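You operate a simulated robot arm through the tools that you are given. There is no shell and no other tool. Be economical: measure what you need, move in short steps, check, and stop when the job is done.

The job below is to be done with a simulated two-armed robot. You get a single attempt, and the scene is never put back.

TASK
On the sideboard top, fold the tea towel in half and then in half again.

The check looks at the end state, three seconds after you hand in, the way a careful person would. Anything else that was tipped, shoved, dropped, spilled or broken makes it a failure. Flat cloth is picked up by pressing the open fingertips on it (5 to 10 N) and closing them slowly along it; thin cloth reads only 2 to 8 mm in the jaws.

THE ROBOT
Two 7-joint arms with two-finger parallel grippers on one trunk, on a base that drives. Base frame: it is fixed to the floor where the robot stands at the start and does not move with it; the origin is under the middle of the robot, x ahead of it, y to its left, z up; the surface under the hand at the start is at about z = 820. Readings come in mm, degrees, newtons and seconds.
The left shoulder is at the start at [70, 163, 1145], the right one opposite. With the tool pointing down near the work surface each hand reaches from about 400 to 880 mm from the robot's upright axis, wherever it stands, measured 20 degrees to its own side. Places, roughly: sideboard top [600, 0, 800]. Payload 3.43 kg a hand.
Tool frame (each hand has its own): the origin (TCP) lies between the finger pads and is the grasp point; the fingertips stand 34 mm ahead of it; z points along the fingers, y is the line along which they close. The gripper opens to 128 mm. The fingers are 24 mm wide and 12 mm thick; the gripper's body (48 by 130 mm) begins 96 mm behind the TCP.
Orientation is that of the tool frame in the base frame, as a unit quaternion [x, y, z, w]. With the fingers straight down and closing along the base's y, the tool's x points along the base's -x, its y along +y and its z along -z.

THE INTERFACE
- The arms move only by the tool nudge_tool. It takes "left_targets", "right_targets" or both (then of equal length, played together; a hand with none holds still); each is a list of rows, each an object of numbers (a shift or turn left out is 0, a gripper value left out holds the last): "jaw": the finger opening in mm, from 0 to 128; "dx", "dy", "dz": the shift along the tool's x, y, z in mm; "wx", "wy", "wz": the turn, a rotation vector about the tool's x, y, z in degrees. In form: [{"jaw": .., "dx": .., "dy": .., "dz": .., "wx": .., "wy": .., "wz": ..}, ...]. A call has 1 to 12 rows; each row shifts and turns the commanded pose from where the row before left it, along the tool's axes as they then stand. Each row takes 0.2 s and may step no farther than 50 mm and 8.6 degrees from the row before; otherwise, or with a gripper value out of range, the whole call is refused. Where a pose cannot be reached the arm comes as near as it can. A force on the tool above 40 N (or 10 N above the force at the start of the call, whichever is more), or a blocked arm, ends the call early, and 0.2 s more pass. The fingers move at their own pace (about 153 mm/s each) and stop on an object; they squeeze with about 34 N. The grip force told is the motor's: it shows also when the fingers shut on nothing. Time passes only in rows, and 0.2 s behind the last, so rows that do not move let the fingers close. It gives the time, the measured TCP pose, the force on the tool (base axes), the opening and the grip force at its end, in the units of the frame above (readings bear some noise), with the torque about the TCP (base axes, N m) and any sound that the robot's microphone picked up, and new pictures: "views" is both (left out), scene, wrist or none (wrist: the cameras of the hands that moved).
- Cameras (640 x 400 px; columns grow to the right, rows downward): "scene" is now at [118, -37.7, 1354]; the picture's right is [-0.45, -0.89, 0.00], its down [-0.67, 0.34, -0.66] and it looks along [0.59, -0.30, -0.75] (base axes); focal length 215 px, centre (320, 200). "left" rides on the left gripper at [76, 11, -160] in its tool frame; the picture's right is [-0.15, 0.99, 0.00], its down [-0.88, -0.13, -0.46] and it looks along [-0.45, -0.07, 0.89] (tool axes); focal length 234 px, centre (320, 200). "right" rides on the right gripper at [76, -11, -160] in its tool frame; the picture's right is [0.15, 0.99, 0.00], its down [-0.88, 0.13, -0.46] and it looks along [-0.45, 0.07, 0.89] (tool axes); focal length 234 px, centre (320, 200). There is no depth. A picture from a camera that has moved, and an enlarged one, comes with that camera's place and axes in the base frame and with its lens.
- raise_lower(by): slides the trunk up (or, below 0, down) by that many mm; the arms and the scene camera ride with it, the base frame stays. It gives what a move gives, with no picture.
- base_move(legs): drives the robot by 1 to 6 legs, each [ahead, left, turn to the left] in mm, mm and degrees, along the robot's own axes; the way and the turn of a leg run together, so that a leg with both is an arc; at most 1500 mm and 180 degrees a leg. The arms and the cameras ride along, it lands a little off, and it stops where it bumps. It gives what a move gives, and a new picture of the scene camera.
- aim_head(pan, tilt): turns the head with the scene camera to pan (to the left, within 86 degrees either way) and tilt (down, from -29 to 69), counted from straight ahead of the robot. It gives what a move gives, and a new picture of the scene camera.
- close_up(camera, box): a new picture of the part [left, top, right, bottom] of that camera's present view, enlarged. The clock stands still meanwhile.
- job_done(): hands the job in; it is judged then, once.

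Work in short steps. Places have to be worked out from the pictures, the camera data and where the tool is seen: move nearer, look again, correct. Check each grasp and each placing, and mend what went wrong. You have 120 turns and 260 pictures in all, those below and enlarged ones among them. Open the grippers and draw the arms clear of the work before you hand the job in, unless the task says otherwise; then end with one line.

The tools are called after "Request:" as name(argument=value, ...) on one line, values as JSON. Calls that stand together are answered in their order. nudge_tool: Moves the arms, as the interface text tells. Its arguments: {"type":"object","properties":{"left_targets":{"type":"array","items":{"type":"object","properties":{"jaw":{"type":"number"},"dx":{"type":"number"},"dy":{"type":"number"},"dz":{"type":"number"},"wx":{"type":"number"},"wy":{"type":"number"},"wz":{"type":"number"}}}},"right_targets":{"type":"array","items":{"type":"object","properties":{"jaw":{"type":"number"},"dx":{"type":"number"},"dy":{"type":"number"},"dz":{"type":"number"},"wx":{"type":"number"},"wy":{"type":"number"},"wz":{"type":"number"}}}},"views":{"type":"string","enum":["both","scene","wrist","none"]}},"required":[]} The other tools are called the same way: raise_lower (by) slides the trunk up or down; base_move (legs) drives the base; aim_head (pan, tilt) turns the head that bears the scene camera; close_up (camera, box) takes an enlarged picture of a part of a camera's view; job_done () hands the job in.

At the start:

```text
time: 0.0
left_position: [485.8, 187.9, 1028.4]
left_ee_rot: [-0.001, 1.0, 0.001, 0.001]
left_force: [-0.2, 0.3, 0.3]
left_moment: [-0.03, 0.03, 0.04]
left_gripper_width: 128.1
left_gripper_force: 0.1
right_position: [440.8, -277.4, 1058.2]
right_ee_rot: [-0.001, 1.0, 0.0, 0.0]
right_force: [0.8, -0.7, -0.2]
right_moment: [0.02, 0.0, 0.03]
right_gripper_width: 128.0
right_gripper_force: 0.1
trunk travel left (down, up): [-625.0, 315.0]
robot x, y, heading: [-2.9, -1.2, 0.2]
head pan, tilt: [-27.0, 48.5]
```

scene: 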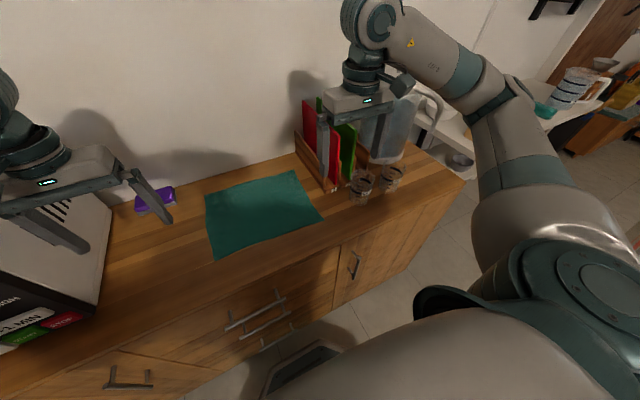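
right: 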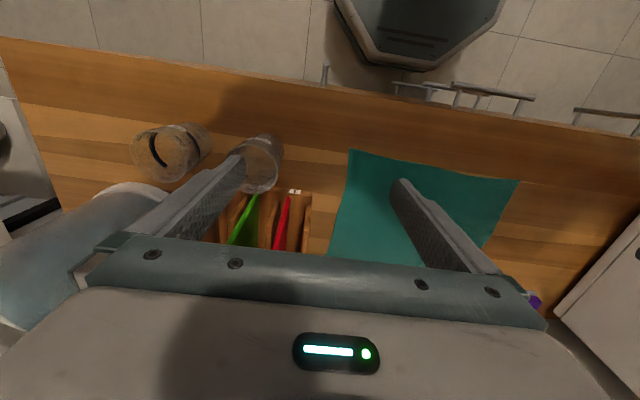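
left: 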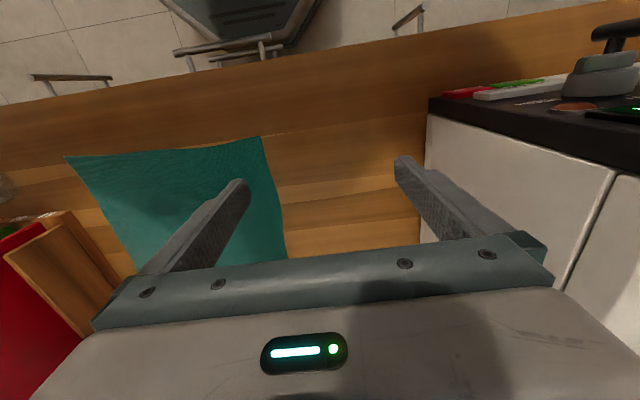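

The towel looks to span x≈465–740, y≈-225–90, with an organizer and glasses on its right. I'll aim the head at it and enlarge the picture.

Request:
aim_head(pan=-8, tilt=50)

Request:
close_up(camera="scene", box=[160, 100, 480, 300])

```text
time: 0.8
left_position: [485.6, 188.6, 1028.6]
left_ee_rot: [-0.001, 1.0, 0.0, -0.001]
left_force: [-0.5, -0.5, -0.9]
left_moment: [0.01, 0.02, 0.0]
left_gripper_width: 127.9
left_gripper_force: 0.2
right_position: [440.6, -278.3, 1058.7]
right_ee_rot: [0.001, 1.0, 0.0, 0.0]
right_force: [-0.8, 0.0, -0.1]
right_moment: [-0.03, 0.04, -0.01]
right_gripper_width: 127.9
right_gripper_force: 0.1
trunk travel left (down, up): [-625.0, 315.0]
robot x, y, heading: [0.3, 1.1, -0.2]
head pan, tilt: [-8.0, 50.0]
camera scene: at [124.5, -12.9, 1352.0], right [-0.14, -0.99, 0.0], down [-0.76, 0.11, -0.64], along [0.64, -0.09, -0.77], focal length 215 px, centre (320, 200)
```

scene: 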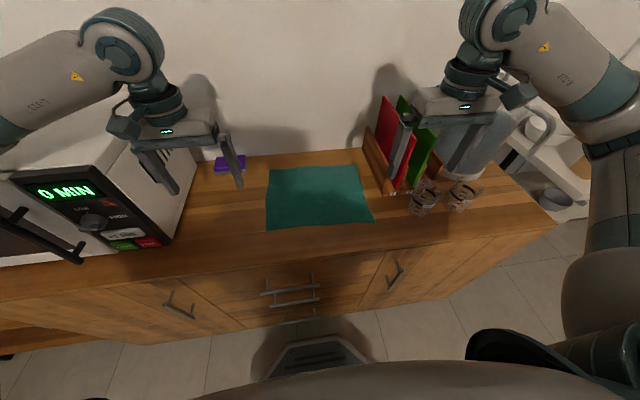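

```text
2.00 times, centred on (320, 200) of scene
camera zoom: at [124.5, -12.9, 1352.0], right [-0.14, -0.99, 0.0], down [-0.76, 0.11, -0.64], along [0.64, -0.09, -0.77], focal length 430 px, centre (320, 200)
```

zoom: 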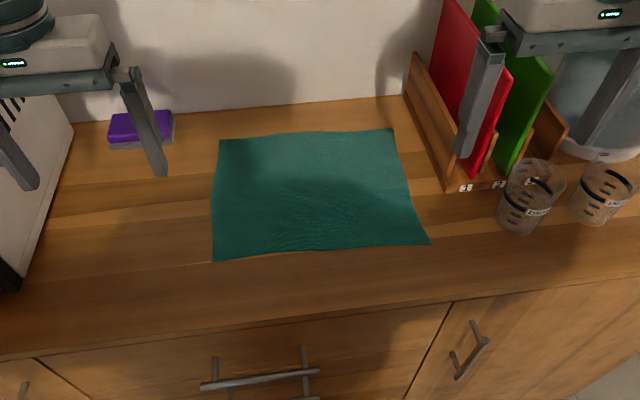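

Corners (for z≈820) come out at about A(733,87), B(719,-232), C(461,-225), D(473,93), and the organizer's near side is at y≈-283. I'll bring both hands above the front corners, with narrower jaws.

Request:
nudge_tool(left_targets=[{"jaw": 44, "dy": -35, "dx": 1.5}, {"dy": -35, "dx": 1.5}, {"dy": -35, "dx": 1.5}, {"dy": -34, "dx": 1.5}, {"dz": 40}, {"dz": 40}, {"dz": 30}, {}], right_targets=[{"jaw": 44, "dy": 23, "dx": -8}, {"dy": 23, "dx": -8}, {"dy": 23, "dx": -8}, {"dy": 24, "dx": -8}, {"dz": 45}, {"dz": 45}, {"dz": 45}, {}])

```text
time: 2.4
left_position: [493.3, 75.0, 1017.5]
left_ee_rot: [-0.024, 0.995, 0.007, 0.095]
left_force: [-0.2, -0.6, -0.2]
left_moment: [0.0, 0.01, 0.01]
left_gripper_width: 44.0
left_gripper_force: 0.1
right_position: [460.7, -166.2, 955.1]
right_ee_rot: [-0.017, 1.0, 0.005, 0.009]
right_force: [0.6, -0.2, 0.0]
right_moment: [-0.01, 0.05, -0.02]
right_gripper_width: 44.0
right_gripper_force: 0.1
trunk travel left (down, up): [-625.0, 315.0]
robot x, y, heading: [-2.3, 12.9, 1.9]
head pan, tilt: [-8.0, 50.0]
stopped in row 7 (left hand): the arm was blocked; the commanded pose is now the measured one
camera scene: at [101.9, -9.2, 1352.9], right [-0.11, -0.99, -0.01], down [-0.75, 0.09, -0.65], along [0.65, -0.06, -0.76], focal length 215 px, centre (320, 200)
camera right: at [383.2, -179.6, 1112.8], right [-0.18, 0.98, 0.01], down [0.87, 0.16, 0.47], along [0.46, 0.09, -0.88], focal length 234 px, centre (320, 200)
camera left: at [387.5, 80.2, 1158.4], right [0.1, 0.99, 0.04], down [0.78, -0.1, 0.61], along [0.62, -0.03, -0.79], focal length 234 px, centre (320, 200)
```

scene: 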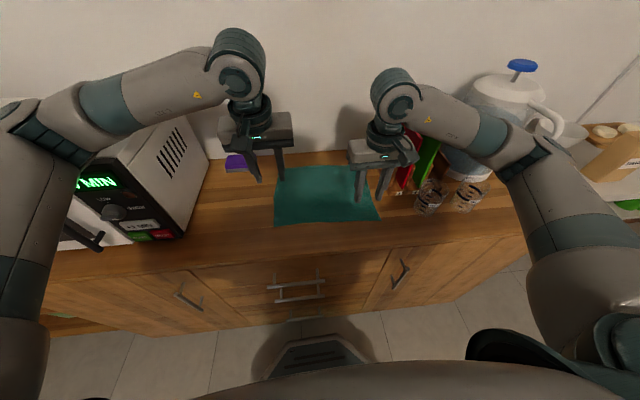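
right: 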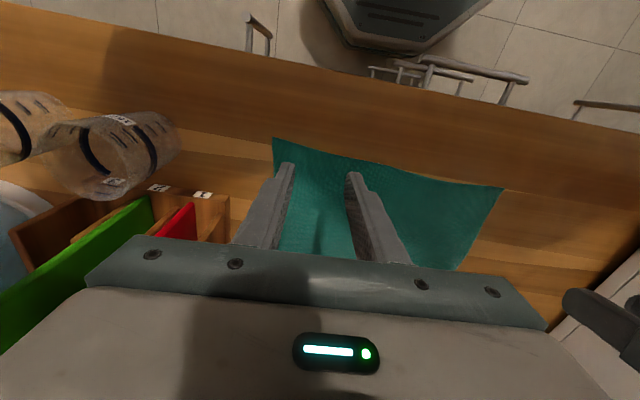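
left: 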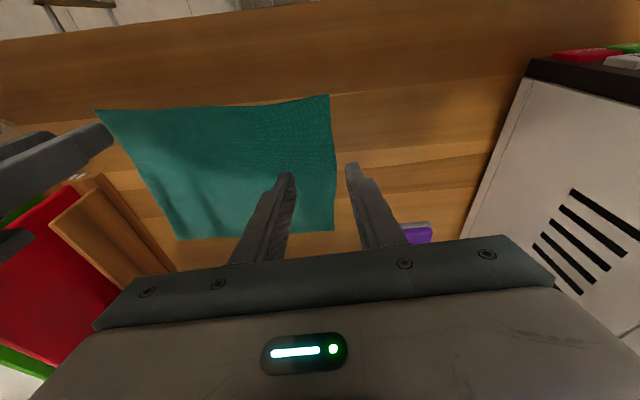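

The left arm was blocked on its way down and the robot shifted slightly, so its elbow has probably met the microwave. I'll look left before doing anything else.

Request:
aim_head(pan=45, tilt=45)

```text
time: 3.6
left_position: [491.4, 74.3, 1018.3]
left_ee_rot: [-0.02, 0.995, 0.004, 0.097]
left_force: [-0.1, -0.6, -0.7]
left_moment: [-0.02, 0.0, 0.02]
left_gripper_width: 44.2
left_gripper_force: 0.0
right_position: [459.1, -164.5, 956.7]
right_ee_rot: [-0.015, 1.0, 0.005, 0.01]
right_force: [0.7, -0.2, -0.3]
right_moment: [0.02, 0.01, -0.04]
right_gripper_width: 43.9
right_gripper_force: 0.1
trunk travel left (down, up): [-625.0, 315.0]
robot x, y, heading: [-1.7, 13.7, 1.9]
head pan, tilt: [45.0, 45.0]
camera scene: at [78.6, 61.2, 1361.4], right [0.73, -0.69, 0.01], down [-0.47, -0.51, -0.72], along [0.5, 0.52, -0.69], focal length 215 px, centre (320, 200)
```

scene: 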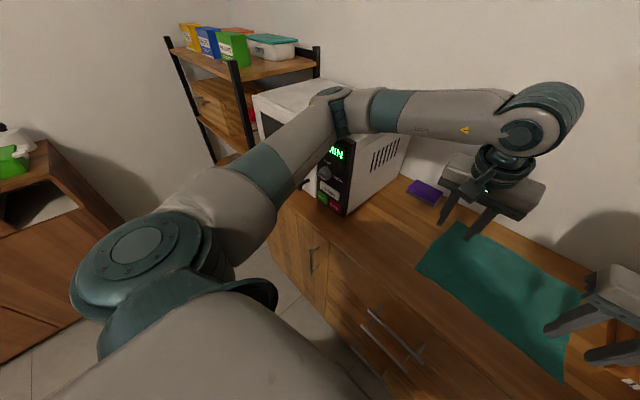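

The left elbow is resting on the microwave's top front edge. I'll raise the trunk, which lifts the elbow clear and lets the hands work from a higher shoulder.

Request:
raise_lower(by=180)

Request:
aim_head(pan=30, tilt=48)

```text
time: 5.6
left_position: [506.1, 79.8, 1180.8]
left_ee_rot: [-0.019, 0.997, 0.001, 0.08]
left_force: [0.2, -0.6, 0.0]
left_moment: [0.0, -0.04, -0.02]
left_gripper_width: 43.9
left_gripper_force: 0.0
right_position: [475.0, -160.0, 1129.6]
right_ee_rot: [-0.015, 1.0, 0.0, 0.0]
right_force: [0.8, -0.1, 0.4]
right_moment: [0.03, 0.0, -0.04]
right_gripper_width: 43.6
right_gripper_force: 0.1
trunk travel left (down, up): [-805.0, 135.0]
robot x, y, heading: [-1.4, 13.3, 1.8]
head pan, tilt: [45.0, 45.0]
```

```text
time: 6.3
left_position: [507.2, 79.4, 1181.0]
left_ee_rot: [-0.019, 0.997, 0.001, 0.079]
left_force: [0.9, 0.0, 0.1]
left_moment: [-0.01, -0.01, -0.03]
left_gripper_width: 43.9
left_gripper_force: 0.0
right_position: [474.6, -159.4, 1129.9]
right_ee_rot: [-0.014, 1.0, 0.0, 0.0]
right_force: [0.4, 0.3, -1.0]
right_moment: [0.02, 0.03, 0.02]
right_gripper_width: 44.1
right_gripper_force: 0.0
trunk travel left (down, up): [-805.0, 135.0]
robot x, y, heading: [2.9, 12.9, 1.6]
head pan, tilt: [30.0, 48.0]
camera scene: at [114.0, 51.8, 1534.7], right [0.53, -0.85, 0.0], down [-0.63, -0.39, -0.67], along [0.57, 0.35, -0.74], focal length 215 px, centre (320, 200)
```

scene: 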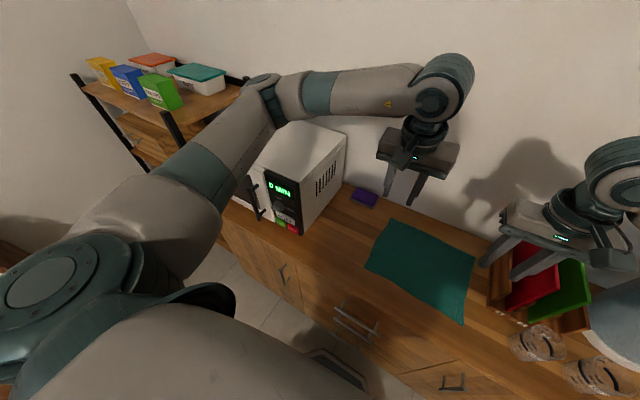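

The microwave has kept its place and the elbow is free. I'll back the robot off a little and centre it on the towel (y≈-70), so the elbows stay in front of the microwave and the pitcher.

Request:
base_move(legs=[[-90, 0, -1.6], [0, -80, 0]])

Request:
aim_head(pan=0, tilt=50)

```text
time: 8.1
left_position: [417.9, -12.2, 1181.7]
left_ee_rot: [-0.007, 0.997, -0.001, 0.08]
left_force: [-0.6, -0.2, 0.1]
left_moment: [-0.02, -0.04, -0.01]
left_gripper_width: 43.9
left_gripper_force: 0.0
right_position: [378.3, -251.3, 1129.6]
right_ee_rot: [-0.002, 1.0, -0.001, 0.001]
right_force: [-0.5, 0.2, 1.0]
right_moment: [-0.04, -0.01, -0.01]
right_gripper_width: 44.1
right_gripper_force: 0.1
trunk travel left (down, up): [-805.0, 135.0]
robot x, y, heading: [-91.5, -68.2, 0.2]
head pan, tilt: [30.0, 48.0]
camera scene: at [23.5, -28.9, 1534.7], right [0.5, -0.86, 0.0], down [-0.64, -0.37, -0.67], along [0.58, 0.33, -0.74], focal length 215 px, centre (320, 200)
```

scene: 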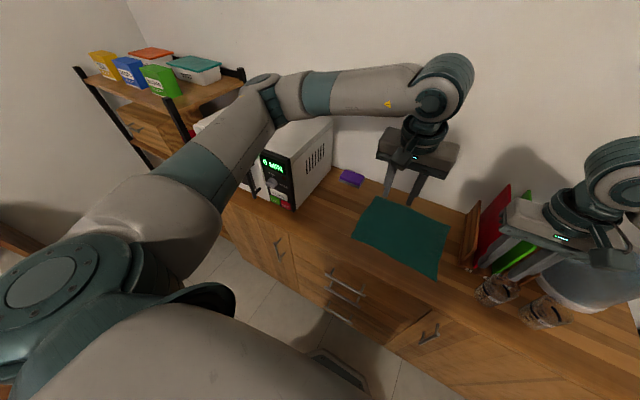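

```text
time: 9.1
left_position: [418.5, -13.5, 1181.5]
left_ee_rot: [-0.006, 0.997, 0.001, 0.08]
left_force: [-0.7, 0.7, -0.5]
left_moment: [-0.02, 0.0, -0.01]
left_gripper_width: 43.8
left_gripper_force: 0.1
right_position: [378.3, -253.5, 1128.8]
right_ee_rot: [-0.001, 1.0, 0.0, 0.0]
right_force: [1.0, -0.3, 0.8]
right_moment: [-0.02, -0.03, -0.02]
right_gripper_width: 44.1
right_gripper_force: 0.0
trunk travel left (down, up): [-805.0, 135.0]
robot x, y, heading: [-91.9, -71.5, 0.3]
head pan, tilt: [0.0, 50.0]
camera scene: at [33.6, -70.6, 1531.9], right [0.0, -1.0, 0.0], down [-0.77, 0.0, -0.64], along [0.64, 0.0, -0.77], focal length 215 px, centre (320, 200)
```

scene: 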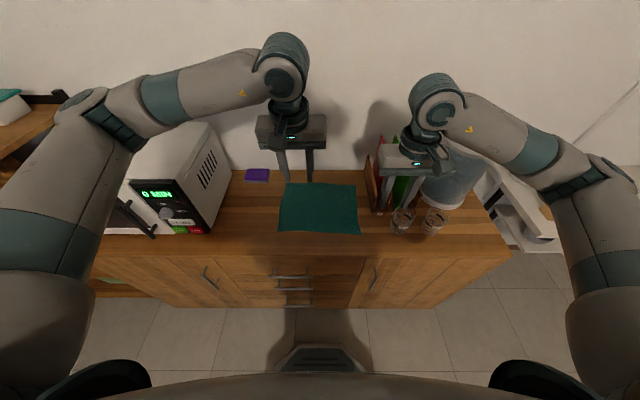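

Centred and clear now. I'll straighten the left tool, move both hands over the front corners, and start down.

Request:
nudge_tool(left_targets=[{"wy": 4.6}, {"wy": 4.6}, {"dx": -31, "dy": 31}, {"dx": -31, "dy": 32}, {"dz": 40}, {"dz": 40}, {"dz": 40}, {"dz": 40}, {"dz": 40}, {}], right_targets=[{}, {"dx": -31, "dy": 22}, {"dx": -31, "dy": 23}, {"dx": -32, "dy": 23}, {"dz": 30}, {"dz": 30}, {"dz": 30}, {"dz": 30}, {"dz": 30}, {}])

```text
time: 11.3
left_position: [478.7, 49.7, 981.3]
left_ee_rot: [-0.006, 1.0, 0.0, 0.0]
left_force: [0.2, 0.1, -0.1]
left_moment: [0.02, 0.0, 0.0]
left_gripper_width: 44.1
left_gripper_force: 0.1
right_position: [473.3, -183.8, 979.8]
right_ee_rot: [0.0, 1.0, -0.001, 0.0]
right_force: [-0.4, -0.4, -0.2]
right_moment: [0.05, -0.01, -0.01]
right_gripper_width: 43.9
right_gripper_force: 0.0
trunk travel left (down, up): [-805.0, 135.0]
robot x, y, heading: [-92.8, -65.0, 0.2]
head pan, tilt: [0.0, 50.0]
camera scene: at [32.9, -71.1, 1532.0], right [0.0, -1.0, 0.0], down [-0.77, 0.0, -0.64], along [0.64, 0.0, -0.77], focal length 215 px, centre (320, 200)
camera right: at [397.8, -194.2, 1139.5], right [-0.15, 0.99, 0.0], down [0.88, 0.13, 0.46], along [0.45, 0.07, -0.89], focal length 234 px, centre (320, 200)
camera left: at [402.1, 59.7, 1140.6], right [0.13, 0.99, 0.0], down [0.88, -0.12, 0.46], along [0.45, -0.06, -0.89], focal length 234 px, centre (320, 200)
```

scene: 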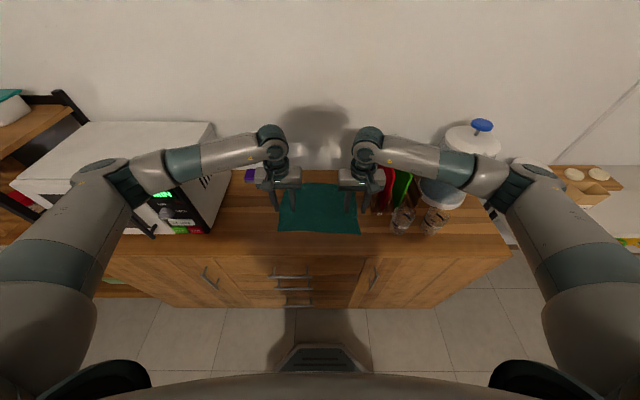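
right: 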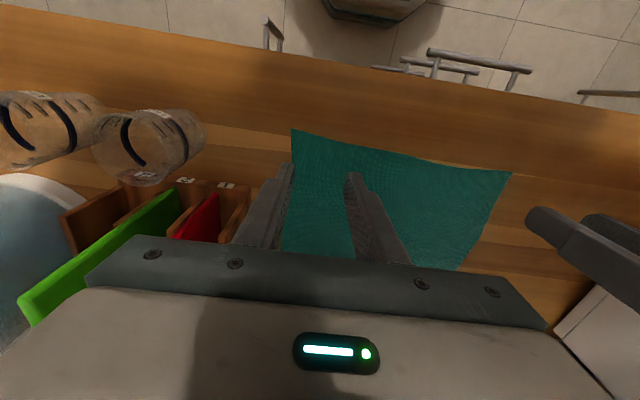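
left: 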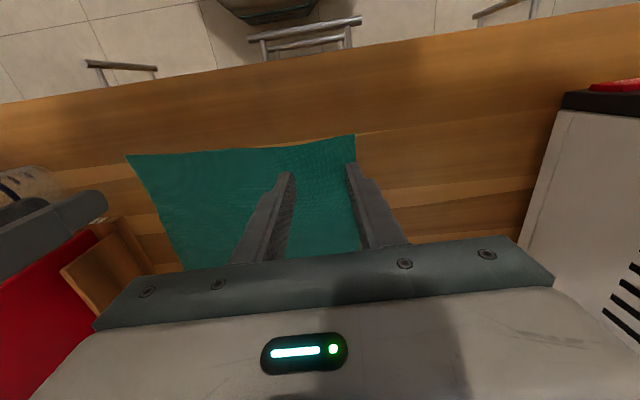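

Both wrist views agree: D≈(471,97), C≈(460,-223), and the fingers are just inside the front edge. I'll go down to just above the surface.

Request:
nudge_tool(left_targets=[{"dz": 40, "dy": 7}, {"dz": 40}, {"dz": 31}, {}, {"dz": 4}, {}], right_targets=[{"dz": 40}, {"dz": 40}, {"dz": 30}, {}, {"dz": 4}, {}], views="wrist")

```text
time: 12.7
left_position: [479.9, 56.5, 866.4]
left_ee_rot: [-0.007, 1.0, 0.0, -0.001]
left_force: [-0.1, -0.1, 0.3]
left_moment: [0.02, -0.03, 0.02]
left_gripper_width: 44.1
left_gripper_force: 0.1
right_position: [474.7, -186.4, 864.7]
right_ee_rot: [-0.002, 1.0, 0.001, 0.0]
right_force: [-0.7, -0.2, -0.1]
right_moment: [0.03, 0.01, 0.0]
right_gripper_width: 43.9
right_gripper_force: 0.1
trunk travel left (down, up): [-805.0, 135.0]
robot x, y, heading: [-91.1, -72.4, 0.2]
head pan, tilt: [0.0, 50.0]
camera right: at [398.8, -195.3, 1024.1], right [-0.15, 0.99, 0.0], down [0.88, 0.13, 0.46], along [0.45, 0.07, -0.89], focal length 234 px, centre (320, 200)
camera left: at [402.3, 66.8, 1025.8], right [0.13, 0.99, 0.0], down [0.88, -0.12, 0.45], along [0.45, -0.06, -0.89], focal length 234 px, centre (320, 200)
```

right: 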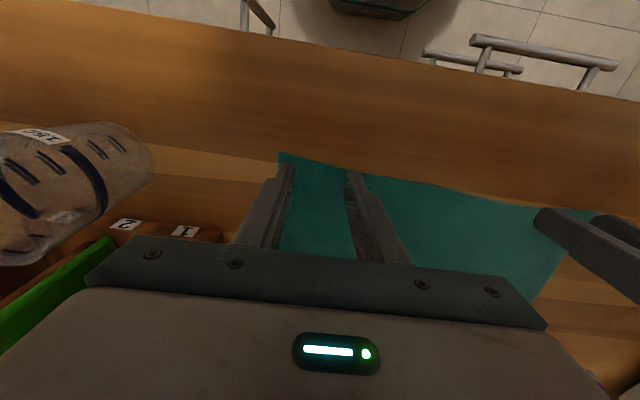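
left: 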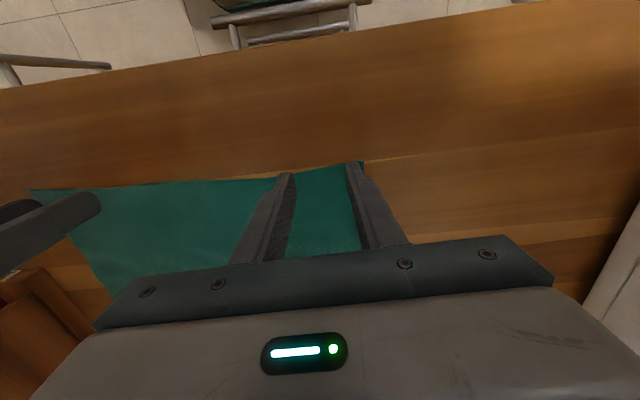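

Fingers sit right at the front edge. I'll come down to contact in small steps.

Request:
nudge_tool(left_targets=[{"dz": 5}, {"dz": 4}, {"dz": 2}, {}], right_targets=[{"dz": 4}, {"dz": 3}, {"dz": 2}, {}], views="none")

```text
time: 13.7
left_position: [480.0, 57.0, 854.8]
left_ee_rot: [-0.007, 1.0, 0.0, 0.001]
left_force: [0.5, 0.6, 5.8]
left_moment: [0.07, -0.08, 0.0]
left_gripper_width: 44.0
left_gripper_force: 0.0
right_position: [473.4, -185.8, 856.3]
right_ee_rot: [-0.002, 1.0, 0.0, 0.0]
right_force: [-0.7, -0.8, 0.4]
right_moment: [0.01, -0.02, 0.01]
right_gripper_width: 43.9
right_gripper_force: 0.1
trunk travel left (down, up): [-805.0, 135.0]
robot x, y, heading: [-95.4, -69.0, 0.1]
head pan, tilt: [0.0, 50.0]
```

The left is pressing at 5.8 N. The right needs about 2 mm more, and then I'll close both slowly.

Request:
nudge_tool(left_targets=[{"dz": 0.3}, {}, {}], right_targets=[{"dz": 1.5}, {"dz": 0.8}, {}], views="none")

```text
time: 14.5
left_position: [478.6, 56.2, 855.3]
left_ee_rot: [-0.007, 1.0, 0.0, 0.001]
left_force: [2.1, -0.5, 7.0]
left_moment: [0.07, -0.12, -0.03]
left_gripper_width: 43.8
left_gripper_force: 0.2
right_position: [472.7, -185.9, 855.4]
right_ee_rot: [0.0, 1.0, 0.001, 0.002]
right_force: [0.4, -1.5, 14.1]
right_moment: [-0.24, 0.03, 0.01]
right_gripper_width: 43.9
right_gripper_force: 0.0
trunk travel left (down, up): [-805.0, 135.0]
robot x, y, heading: [-86.3, -70.2, 0.3]
head pan, tilt: [0.0, 50.0]
```

The right presses a bit too hard at 14 N. I'll ease it off, then close slowly.

Request:
nudge_tool(left_targets=[{"jaw": 40}, {"jaw": 36}, {"jaw": 32}, {"jaw": 28}, {"jaw": 24}, {"jaw": 20}, {"jaw": 16}, {"jaw": 12}, {"jaw": 8}, {"jaw": 4}, {"jaw": 0}, {}], right_targets=[{"dz": -0.8, "jaw": 40}, {"jaw": 36}, {"jaw": 32}, {"jaw": 28}, {"jaw": 24}, {"jaw": 20}, {"jaw": 16}, {"jaw": 12}, {"jaw": 8}, {"jaw": 4}, {"jaw": 0}, {}], views="wrist")

```text
time: 17.1
left_position: [478.4, 56.5, 856.1]
left_ee_rot: [-0.006, 1.0, 0.0, 0.0]
left_force: [-0.2, -7.6, 11.3]
left_moment: [-0.21, -0.02, -0.05]
left_gripper_width: 2.0
left_gripper_force: 33.9
right_position: [471.9, -184.2, 855.0]
right_ee_rot: [-0.002, 1.0, 0.0, 0.0]
right_force: [0.7, 8.4, 6.2]
right_moment: [0.23, 0.0, 0.06]
right_gripper_width: 2.2
right_gripper_force: 33.9
trunk travel left (down, up): [-805.0, 135.0]
robot x, y, heading: [-93.1, -67.4, 0.3]
head pan, tilt: [0.0, 50.0]
camera right: at [396.6, -194.4, 1015.1], right [-0.15, 0.99, 0.0], down [0.88, 0.13, 0.46], along [0.45, 0.07, -0.89], focal length 234 px, centre (320, 200)
camera left: at [400.7, 66.8, 1014.9], right [0.13, 0.99, 0.0], down [0.88, -0.12, 0.46], along [0.45, -0.06, -0.89], focal length 234 px, centre (320, 200)
```

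right: 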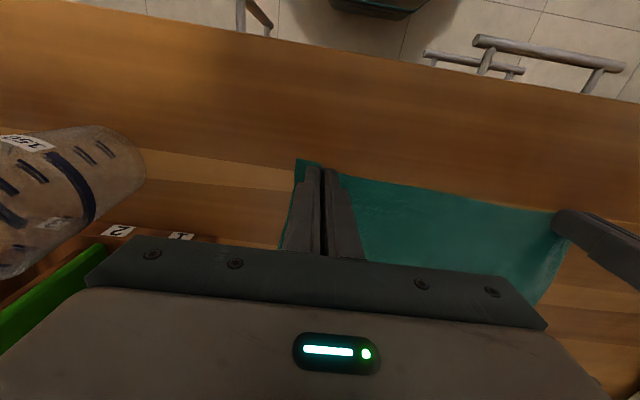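
left: 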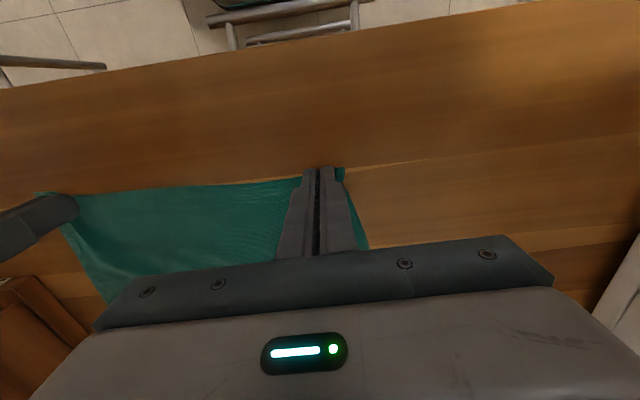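

Both jaws hold cloth (2.0 and 2.2 mm). Folding front-to-back would leave the edge curled, though, because the hands can't tilt toward the wall. Folding back-to-front lets the wrists rotate naturally, so I'll reverse this pinch while still pressed to spread the cloth, then lift off.

Request:
nudge_tool(left_targets=[{"jaw": 6}, {"jaw": 14}, {"jaw": 22}, {"jaw": 30}, {"jaw": 38}, {"jaw": 44}, {}, {"dz": -20}, {"dz": -40}, {"dz": -40}, {}], right_targets=[{"jaw": 6}, {"jaw": 14}, {"jaw": 22}, {"jaw": 30}, {"jaw": 38}, {"jaw": 44}, {}, {"dz": -20}, {"dz": -40}, {"dz": -40}, {}])

```text
time: 19.5
left_position: [477.9, 55.7, 955.1]
left_ee_rot: [-0.007, 1.0, -0.001, -0.001]
left_force: [-0.3, 0.9, -0.7]
left_moment: [0.0, -0.02, -0.01]
left_gripper_width: 44.1
left_gripper_force: 0.0
right_position: [475.1, -184.5, 954.3]
right_ee_rot: [-0.002, 1.0, 0.0, 0.0]
right_force: [-0.6, -0.4, -0.4]
right_moment: [-0.02, 0.0, -0.01]
right_gripper_width: 44.0
right_gripper_force: 0.1
trunk travel left (down, up): [-805.0, 135.0]
robot x, y, heading: [-92.5, -66.0, 0.2]
head pan, tilt: [0.0, 50.0]
camera scene: at [34.0, -71.2, 1531.8], right [0.0, -1.0, 0.0], down [-0.77, 0.0, -0.64], along [0.64, 0.0, -0.77], focal length 215 px, centre (320, 200)
camera right: at [399.4, -194.3, 1114.0], right [-0.15, 0.99, 0.0], down [0.88, 0.13, 0.46], along [0.45, 0.07, -0.89], focal length 234 px, centre (320, 200)
camera left: at [400.9, 66.4, 1114.8], right [0.13, 0.99, 0.0], down [0.88, -0.12, 0.45], along [0.45, -0.06, -0.89], focal length 234 px, centre (320, 200)
```

scene: 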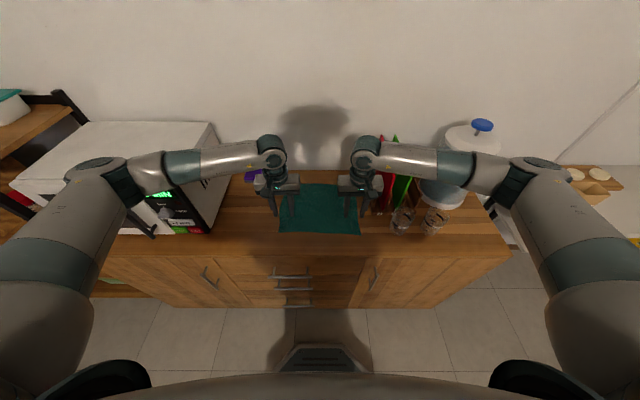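
right: 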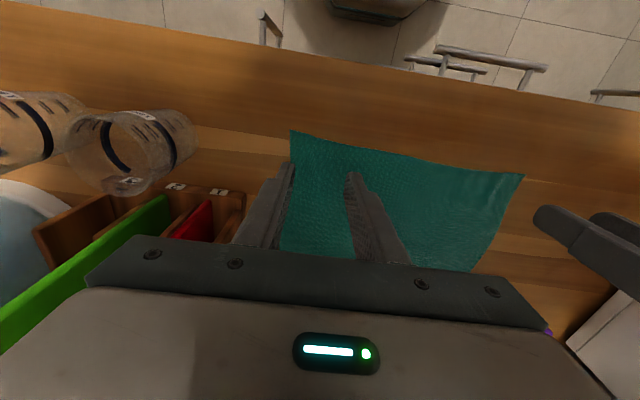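
left: 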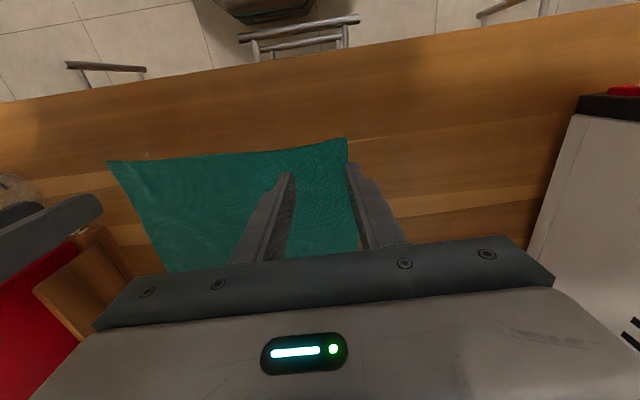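

The pinch undid cleanly and the towel is flat again. I'll move both hands, still high, to above the back corners.

Request:
nudge_tool(left_targets=[{"dx": -40}, {"dx": -40}, {"dx": -40}, {"dx": -40}, {"dx": -40}, {"dx": -42}, {}], right_targets=[{"dx": -39, "dy": 1}, {"dx": -39, "dy": 1}, {"dx": -39, "dy": 1}, {"dx": -39, "dy": 1}, {"dx": -39, "dy": 1}, {"dx": -39, "dy": 1}, {}])

Request:
close_up(camera="scene", box=[240, 140, 400, 240])

```text
time: 21.1
left_position: [719.0, 59.5, 954.9]
left_ee_rot: [-0.007, 1.0, -0.001, 0.0]
left_force: [-0.4, 0.8, -0.1]
left_moment: [-0.03, 0.01, -0.01]
left_gripper_width: 44.0
left_gripper_force: 0.0
right_position: [707.6, -174.3, 956.4]
right_ee_rot: [-0.002, 1.0, 0.0, 0.0]
right_force: [-0.1, 0.7, 0.2]
right_moment: [-0.02, 0.0, 0.01]
right_gripper_width: 44.0
right_gripper_force: 0.2
trunk travel left (down, up): [-805.0, 135.0]
robot x, y, heading: [-94.4, -73.5, 0.1]
head pan, tilt: [0.0, 50.0]
camera scene: at [32.8, -70.2, 1532.0], right [0.0, -1.0, 0.0], down [-0.77, 0.0, -0.64], along [0.64, 0.0, -0.77], focal length 215 px, centre (320, 200)
camera right: at [632.7, -185.6, 1116.1], right [-0.15, 0.99, 0.0], down [0.88, 0.13, 0.46], along [0.45, 0.07, -0.89], focal length 234 px, centre (320, 200)
camera left: at [642.6, 69.9, 1113.8], right [0.13, 0.99, 0.0], down [0.88, -0.12, 0.46], along [0.45, -0.06, -0.89], focal length 234 px, centre (320, 200)
```

scene: 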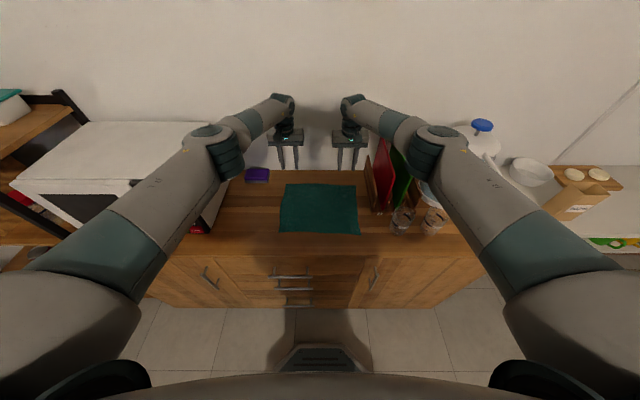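
right: 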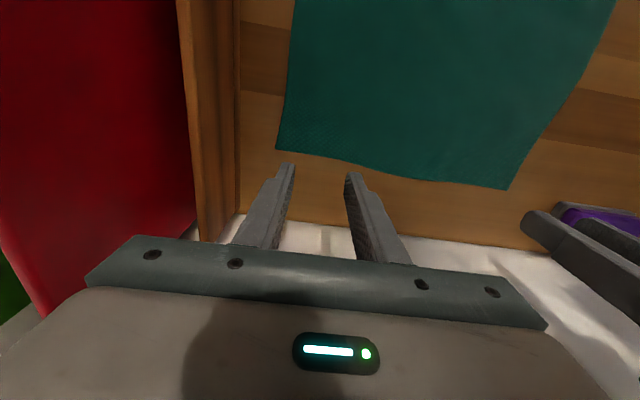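
left: 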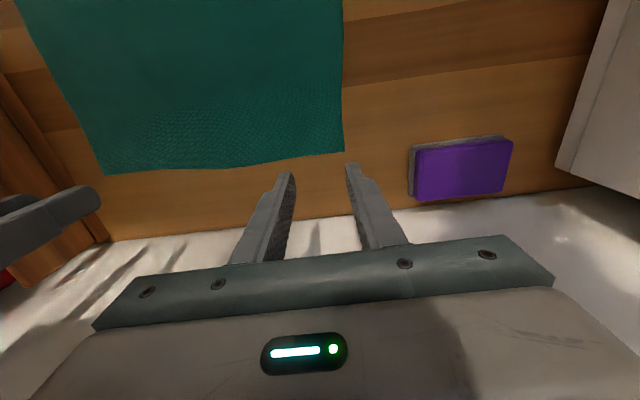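

```text
4.00 times, centred on (320, 190) of scene
camera zoom: at [32.8, -70.2, 1532.0], right [0.0, -1.0, 0.0], down [-0.77, 0.0, -0.64], along [0.64, 0.0, -0.77], focal length 861 px, centre (320, 240)
```

zoom: 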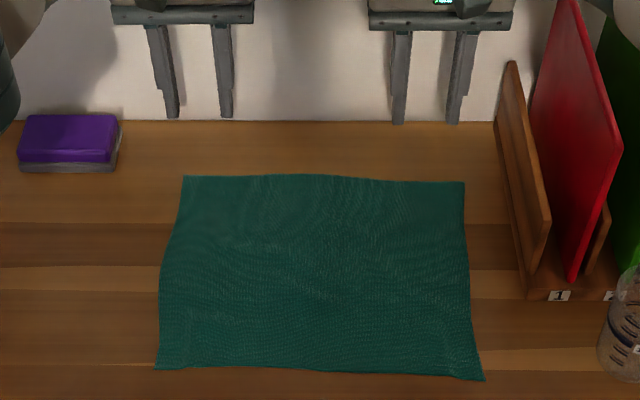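

From the wrist views, the back corners are at A≈(727,88) and B≈(720,-227). I'll fine-adjust and lower to just above contact.

Request:
nudge_tool(left_targets=[{"dx": -3, "dy": -2}, {"dz": 40}, {"dz": 35}, {"dz": 15}, {}, {}], right_targets=[{"dx": -6, "dy": -5}, {"dz": 40}, {"dz": 35}, {"dz": 16}, {}, {}], views="wrist")

```text
time: 22.5
left_position: [703.0, 59.6, 864.5]
left_ee_rot: [-0.005, 1.0, -0.001, -0.001]
left_force: [-0.4, -0.2, -0.1]
left_moment: [-0.02, 0.02, -0.05]
left_gripper_width: 44.2
left_gripper_force: 0.1
left hand out of reach, approached as far as the arm can: row 2, 3, 4
right_position: [702.5, -185.9, 867.4]
right_ee_rot: [-0.002, 1.0, 0.001, 0.0]
right_force: [0.1, -0.7, 0.3]
right_moment: [0.0, -0.01, -0.03]
right_gripper_width: 44.0
right_gripper_force: 0.0
right hand out of reach, approached as far as the arm can: row 3, 4
trunk travel left (down, up): [-805.0, 135.0]
robot x, y, heading: [-90.3, -70.2, -0.0]
head pan, tilt: [0.0, 50.0]
camera right: at [627.6, -196.6, 1027.2], right [-0.15, 0.99, 0.0], down [0.88, 0.13, 0.46], along [0.45, 0.07, -0.89], focal length 234 px, centre (320, 200)
camera left: at [626.1, 70.9, 1024.4], right [0.13, 0.99, 0.0], down [0.88, -0.12, 0.45], along [0.45, -0.06, -0.89], focal length 234 px, centre (320, 200)
```

right: 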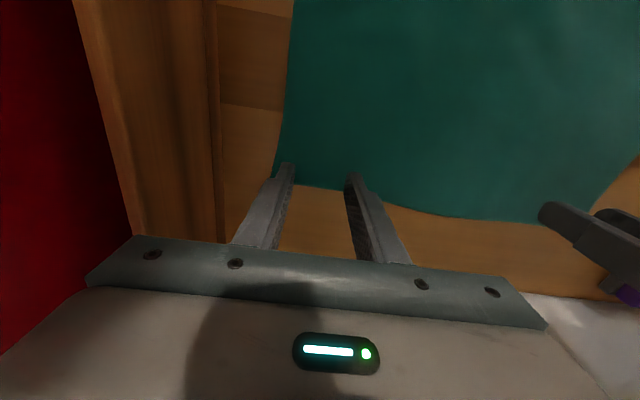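
left: 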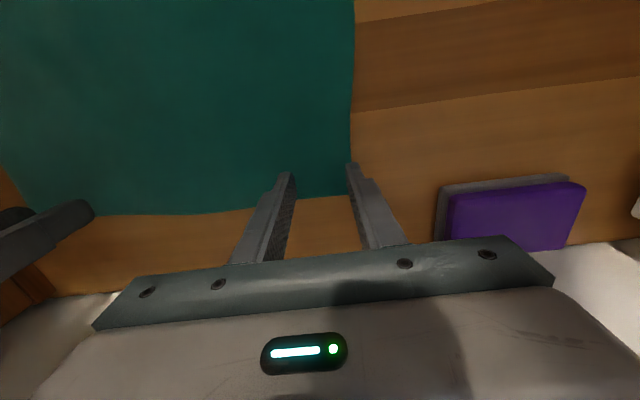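

Both hands fall short by 10–20 mm. I'll lift and retract them slightly, drive the base 50 mm forward, and come back down.

Request:
nudge_tool(left_targets=[{"dz": -30, "dx": 10}, {"dz": -20, "dx": 30}, {}], right_targets=[{"dz": -30, "dx": 10}, {"dz": -20, "dx": 30}, {}], views="none")

Request:
base_move(legs=[[50, 0, 0]])

```text
time: 23.3
left_position: [662.3, 61.0, 912.8]
left_ee_rot: [-0.007, 1.0, -0.001, -0.002]
left_force: [0.4, -1.0, 0.4]
left_moment: [0.01, 0.01, -0.01]
left_gripper_width: 44.0
left_gripper_force: 0.0
right_position: [665.0, -187.1, 918.1]
right_ee_rot: [-0.002, 1.0, 0.0, -0.001]
right_force: [0.5, -0.9, -0.2]
right_moment: [0.03, 0.01, 0.01]
right_gripper_width: 44.1
right_gripper_force: 0.1
trunk travel left (down, up): [-805.0, 135.0]
robot x, y, heading: [-90.1, -66.2, 0.3]
head pan, tilt: [0.0, 50.0]
```

```text
time: 24.2
left_position: [705.6, 60.8, 917.8]
left_ee_rot: [-0.006, 1.0, -0.001, 0.001]
left_force: [-0.9, 0.3, 1.1]
left_moment: [-0.01, -0.04, -0.03]
left_gripper_width: 43.8
left_gripper_force: 0.1
right_position: [708.5, -186.7, 922.5]
right_ee_rot: [-0.001, 1.0, 0.0, 0.002]
right_force: [-2.0, -0.7, -0.3]
right_moment: [-0.02, -0.09, -0.02]
right_gripper_width: 43.8
right_gripper_force: 0.0
trunk travel left (down, up): [-805.0, 135.0]
robot x, y, heading: [-43.2, -66.5, 0.0]
head pan, tilt: [0.0, 50.0]
camera scene: at [75.4, -71.1, 1532.8], right [0.0, -1.0, 0.0], down [-0.76, 0.0, -0.65], along [0.65, 0.0, -0.76], focal length 215 px, centre (320, 200)
```

scene: 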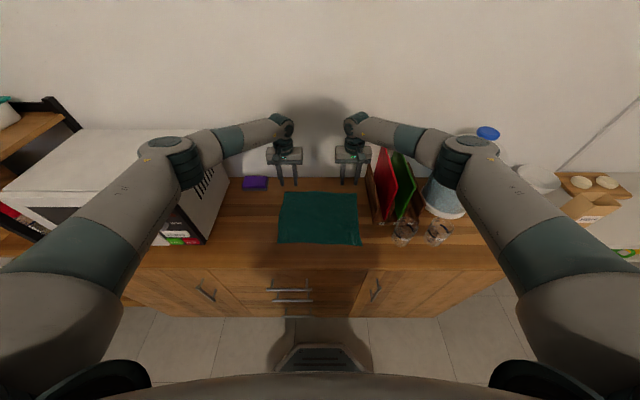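

The base has advanced. I'll re-align over the back edge and come down.

Request:
nudge_tool(left_targets=[{"dx": -17, "dy": -3}, {"dz": 30}, {"dz": 24}, {}, {}], right_targets=[{"dx": -5, "dy": 6}, {"dz": 32}, {"dz": 26}, {}, {}], views="wrist")

```text
time: 25.4
left_position: [727.5, 58.2, 860.2]
left_ee_rot: [-0.006, 1.0, 0.0, 0.0]
left_force: [0.8, -0.1, -0.5]
left_moment: [0.0, -0.02, 0.04]
left_gripper_width: 43.7
left_gripper_force: 0.1
right_position: [717.6, -180.1, 859.6]
right_ee_rot: [-0.002, 1.0, 0.0, 0.0]
right_force: [-0.7, -0.1, 0.3]
right_moment: [0.0, -0.01, -0.01]
right_gripper_width: 44.2
right_gripper_force: 0.0
trunk travel left (down, up): [-805.0, 135.0]
robot x, y, heading: [-46.6, -69.0, 0.3]
head pan, tilt: [0.0, 50.0]
camera right: at [641.7, -190.3, 1019.2], right [-0.15, 0.99, 0.0], down [0.88, 0.13, 0.46], along [0.45, 0.07, -0.89], focal length 234 px, centre (320, 200)
camera left: at [650.5, 68.1, 1019.6], right [0.13, 0.99, 0.0], down [0.88, -0.12, 0.45], along [0.45, -0.06, -0.89], focal length 234 px, centre (320, 200)
```

right: 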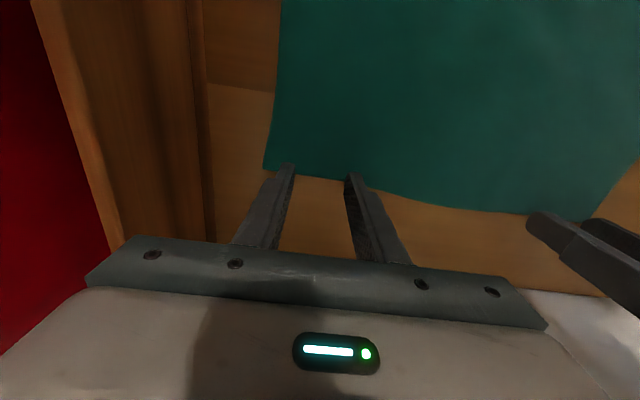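
left: 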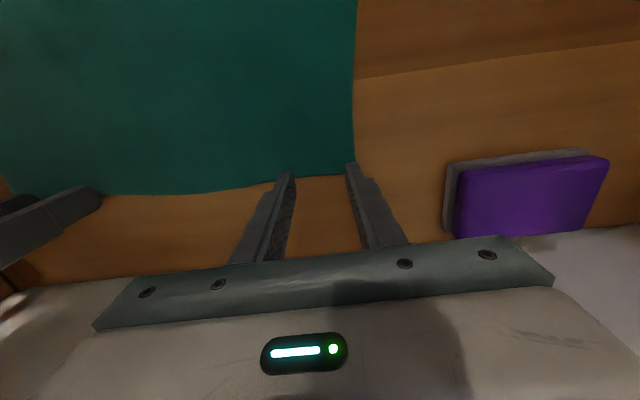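

The left edge is at x≈728 and the right at ≈722. I'll shift slightly inward and press.

Request:
nudge_tool(left_targets=[{"dx": 6}, {"dz": 3}, {"dz": 2.5}, {}], right_targets=[{"dx": 3}, {"dz": 3}, {"dz": 1.7}, {}], views="none")

```text
time: 26.4
left_position: [721.4, 57.6, 855.4]
left_ee_rot: [-0.006, 1.0, 0.0, 0.0]
left_force: [-1.0, -0.1, 4.0]
left_moment: [0.01, 0.05, 0.04]
left_gripper_width: 44.2
left_gripper_force: 0.1
right_position: [713.3, -181.3, 855.9]
right_ee_rot: [-0.001, 1.0, 0.0, 0.0]
right_force: [-0.2, -0.1, 0.4]
right_moment: [-0.02, 0.01, -0.01]
right_gripper_width: 43.8
right_gripper_force: 0.1
trunk travel left (down, up): [-805.0, 135.0]
robot x, y, heading: [-44.1, -70.4, -0.1]
head pan, tilt: [0.0, 50.0]
```

Request:
nudge_tool(left_targets=[{"dz": 0.5}, {"jaw": 40}, {"jaw": 36}, {"jaw": 32}, {"jaw": 28, "dy": -0.4}, {"jaw": 24, "dy": -0.4}, {"jaw": 20, "dy": -0.4}, {"jaw": 16, "dy": -0.4}, {"jaw": 12, "dy": -0.4}, {"jaw": 7, "dy": -0.4}, {"jaw": 0, "dy": -0.4}, {}], right_targets=[{"dz": 1.3}, {"jaw": 40}, {"jaw": 36}, {"jaw": 32}, {"jaw": 28, "dy": 0.4}, {"jaw": 24, "dy": 0.4}, {"jaw": 20, "dy": 0.4}, {"jaw": 16, "dy": 0.4}, {"jaw": 12, "dy": 0.4}, {"jaw": 7, "dy": 0.4}, {"jaw": 0, "dy": 0.4}, {}], views="wrist")

```text
time: 29.0
left_position: [720.7, 54.9, 855.5]
left_ee_rot: [-0.006, 1.0, -0.001, 0.001]
left_force: [0.6, -5.1, 8.6]
left_moment: [-0.17, 0.01, 0.02]
left_gripper_width: 5.7
left_gripper_force: 34.1
right_position: [713.2, -178.0, 856.0]
right_ee_rot: [-0.002, 1.0, 0.002, 0.0]
right_force: [-0.3, 4.2, -1.2]
right_moment: [0.18, -0.03, 0.01]
right_gripper_width: 2.1
right_gripper_force: 34.2
trunk travel left (down, up): [-805.0, 135.0]
robot x, y, heading: [-46.4, -70.8, -0.1]
head pan, tilt: [0.0, 50.0]
camera right: at [637.2, -187.6, 1015.7], right [-0.15, 0.99, 0.0], down [0.88, 0.13, 0.46], along [0.45, 0.07, -0.89], focal length 234 px, centre (320, 200)
camera left: at [643.8, 65.4, 1014.9], right [0.13, 0.99, 0.0], down [0.88, -0.12, 0.46], along [0.45, -0.06, -0.89], focal length 234 px, centre (320, 200)
```

right: 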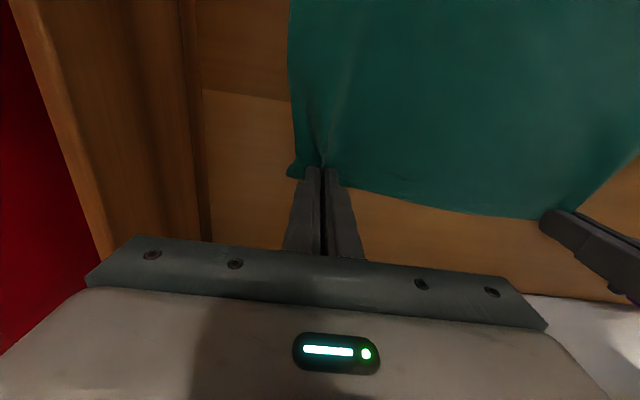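
left: 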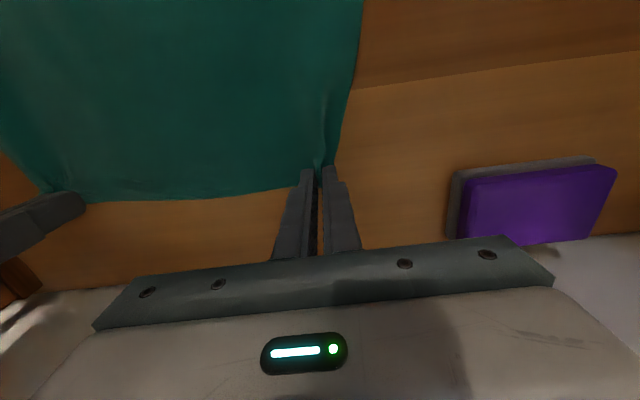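

Both jaws hold pinched cloth (5.7 and 2.1 mm). I'll lift 40 mm to test the grasp.

Request:
nudge_tool(left_targets=[{"dz": -15}, {"dz": -25, "dx": 5}, {}], right_targets=[{"dz": -15}, {"dz": -25, "dx": 5}, {}])

Request:
close_up(camera="scene", box=[240, 140, 400, 260])

```text
time: 29.8
left_position: [716.6, 55.2, 894.5]
left_ee_rot: [-0.007, 1.0, -0.001, -0.001]
left_force: [-0.6, -5.8, -0.1]
left_moment: [-0.2, 0.01, 0.08]
left_gripper_width: 4.9
left_gripper_force: 34.0
right_position: [708.9, -177.0, 896.6]
right_ee_rot: [-0.001, 1.0, 0.001, 0.0]
right_force: [1.0, 6.2, 0.3]
right_moment: [0.21, 0.02, 0.0]
right_gripper_width: 2.3
right_gripper_force: 33.9
trunk travel left (down, up): [-805.0, 135.0]
robot x, y, heading: [-42.0, -68.4, -0.0]
head pan, tilt: [0.0, 50.0]
camera scene: at [83.1, -71.0, 1531.8], right [0.0, -1.0, 0.0], down [-0.77, 0.0, -0.64], along [0.64, 0.0, -0.77], focal length 215 px, centre (320, 200)
camera right: at [632.9, -187.9, 1054.7], right [-0.15, 0.99, 0.0], down [0.88, 0.13, 0.46], along [0.45, 0.07, -0.89], focal length 234 px, centre (320, 200)
camera left: at [639.6, 65.3, 1054.4], right [0.13, 0.99, 0.0], down [0.88, -0.12, 0.45], along [0.45, -0.06, -0.89], focal length 234 px, centre (320, 200)
```

scene: 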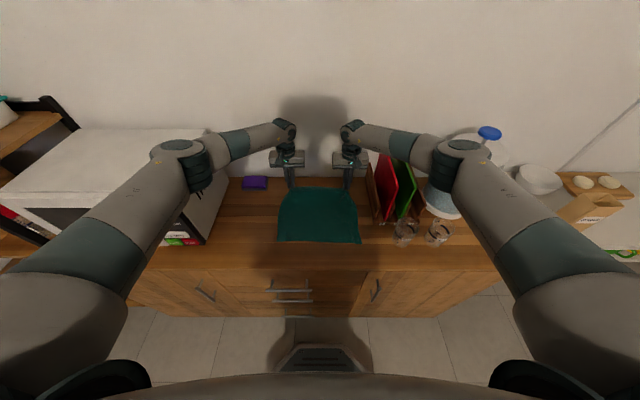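
right: 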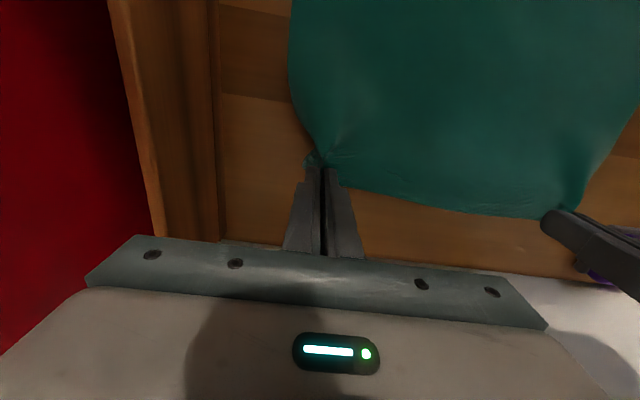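
left: 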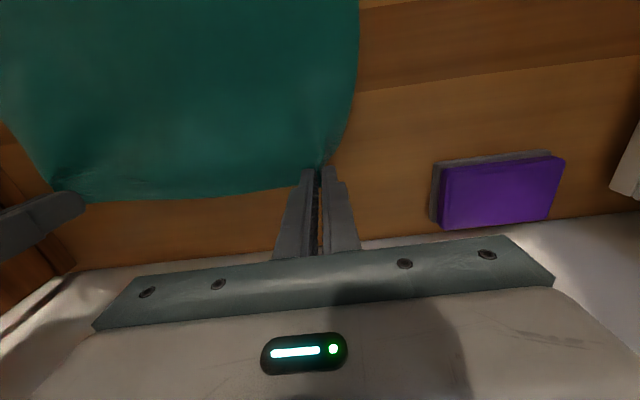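

```text
3.33 times, centred on (320, 200) of scene
camera zoom: at [83.1, -71.0, 1531.8], right [0.0, -1.0, 0.0], down [-0.77, 0.0, -0.64], along [0.64, 0.0, -0.77], focal length 717 px, centre (320, 200)
```

zoom: 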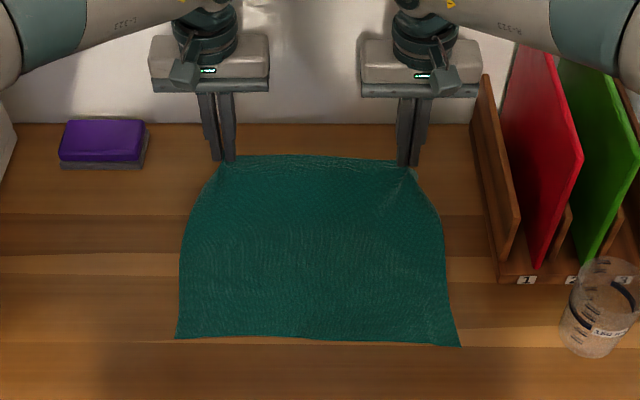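

The grasp is good and the edge is straight. I'll carry it over in an arc to about mid-way (hinge at x≈597).

Request:
nudge_tool(left_targets=[{"dx": 15, "dz": -30}, {"dx": 25, "dz": -25}, {"dx": 30, "dz": -15}, {"dx": 30, "dz": 0}, {"dx": 30, "dz": 20}, {"dx": 16, "dz": 25}, {}], right_targets=[{"dx": 15, "dz": -30}, {"dx": 25, "dz": -25}, {"dx": 30, "dz": -15}, {"dx": 30, "dz": 0}, {"dx": 30, "dz": 20}, {"dx": 16, "dz": 25}, {}], views="both")

```text
time: 31.4
left_position: [570.6, 53.0, 919.4]
left_ee_rot: [-0.007, 1.0, 0.0, -0.001]
left_force: [0.2, -7.6, 0.1]
left_moment: [-0.3, 0.03, 0.07]
left_gripper_width: 2.3
left_gripper_force: 34.0
right_position: [562.8, -178.7, 920.9]
right_ee_rot: [-0.002, 1.0, 0.0, 0.0]
right_force: [-0.7, 7.3, 0.2]
right_moment: [0.24, -0.01, -0.03]
right_gripper_width: 2.2
right_gripper_force: 34.2
trunk travel left (down, up): [-805.0, 135.0]
robot x, y, heading: [-41.7, -70.8, 0.0]
head pan, tilt: [0.0, 50.0]
camera scene: at [81.6, -71.0, 1532.0], right [0.0, -1.0, 0.0], down [-0.77, 0.0, -0.64], along [0.64, 0.0, -0.77], focal length 215 px, centre (320, 200)
camera right: at [488.1, -189.4, 1080.0], right [-0.15, 0.99, 0.0], down [0.88, 0.13, 0.46], along [0.45, 0.07, -0.89], focal length 234 px, centre (320, 200)
camera left: at [493.7, 64.1, 1078.5], right [0.13, 0.99, 0.0], down [0.88, -0.12, 0.45], along [0.45, -0.06, -0.89], focal length 234 px, centre (320, 200)
```

scene: 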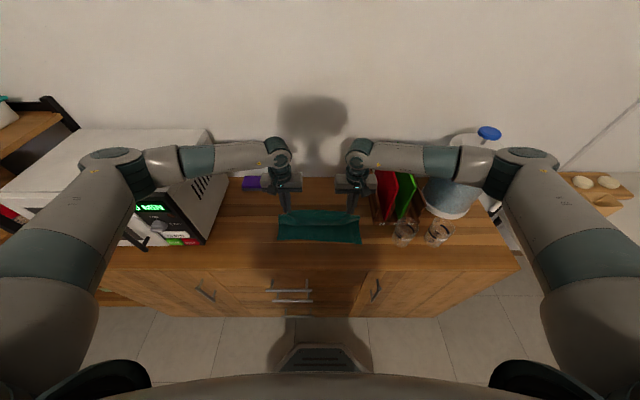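
right: 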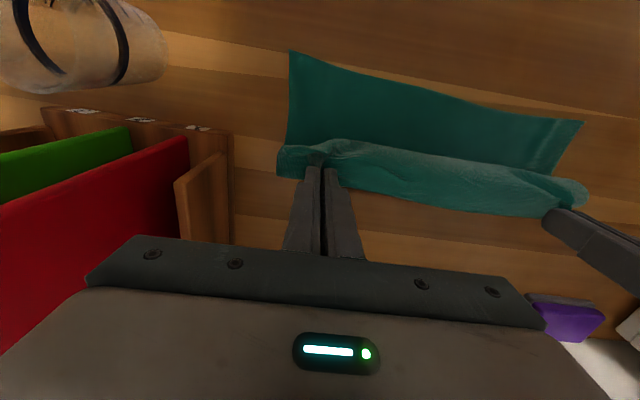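
left: 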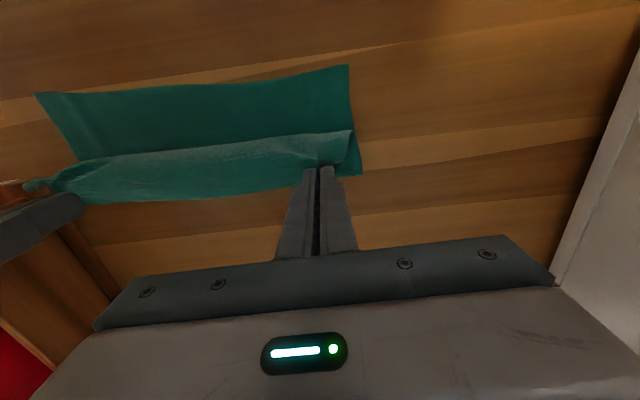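

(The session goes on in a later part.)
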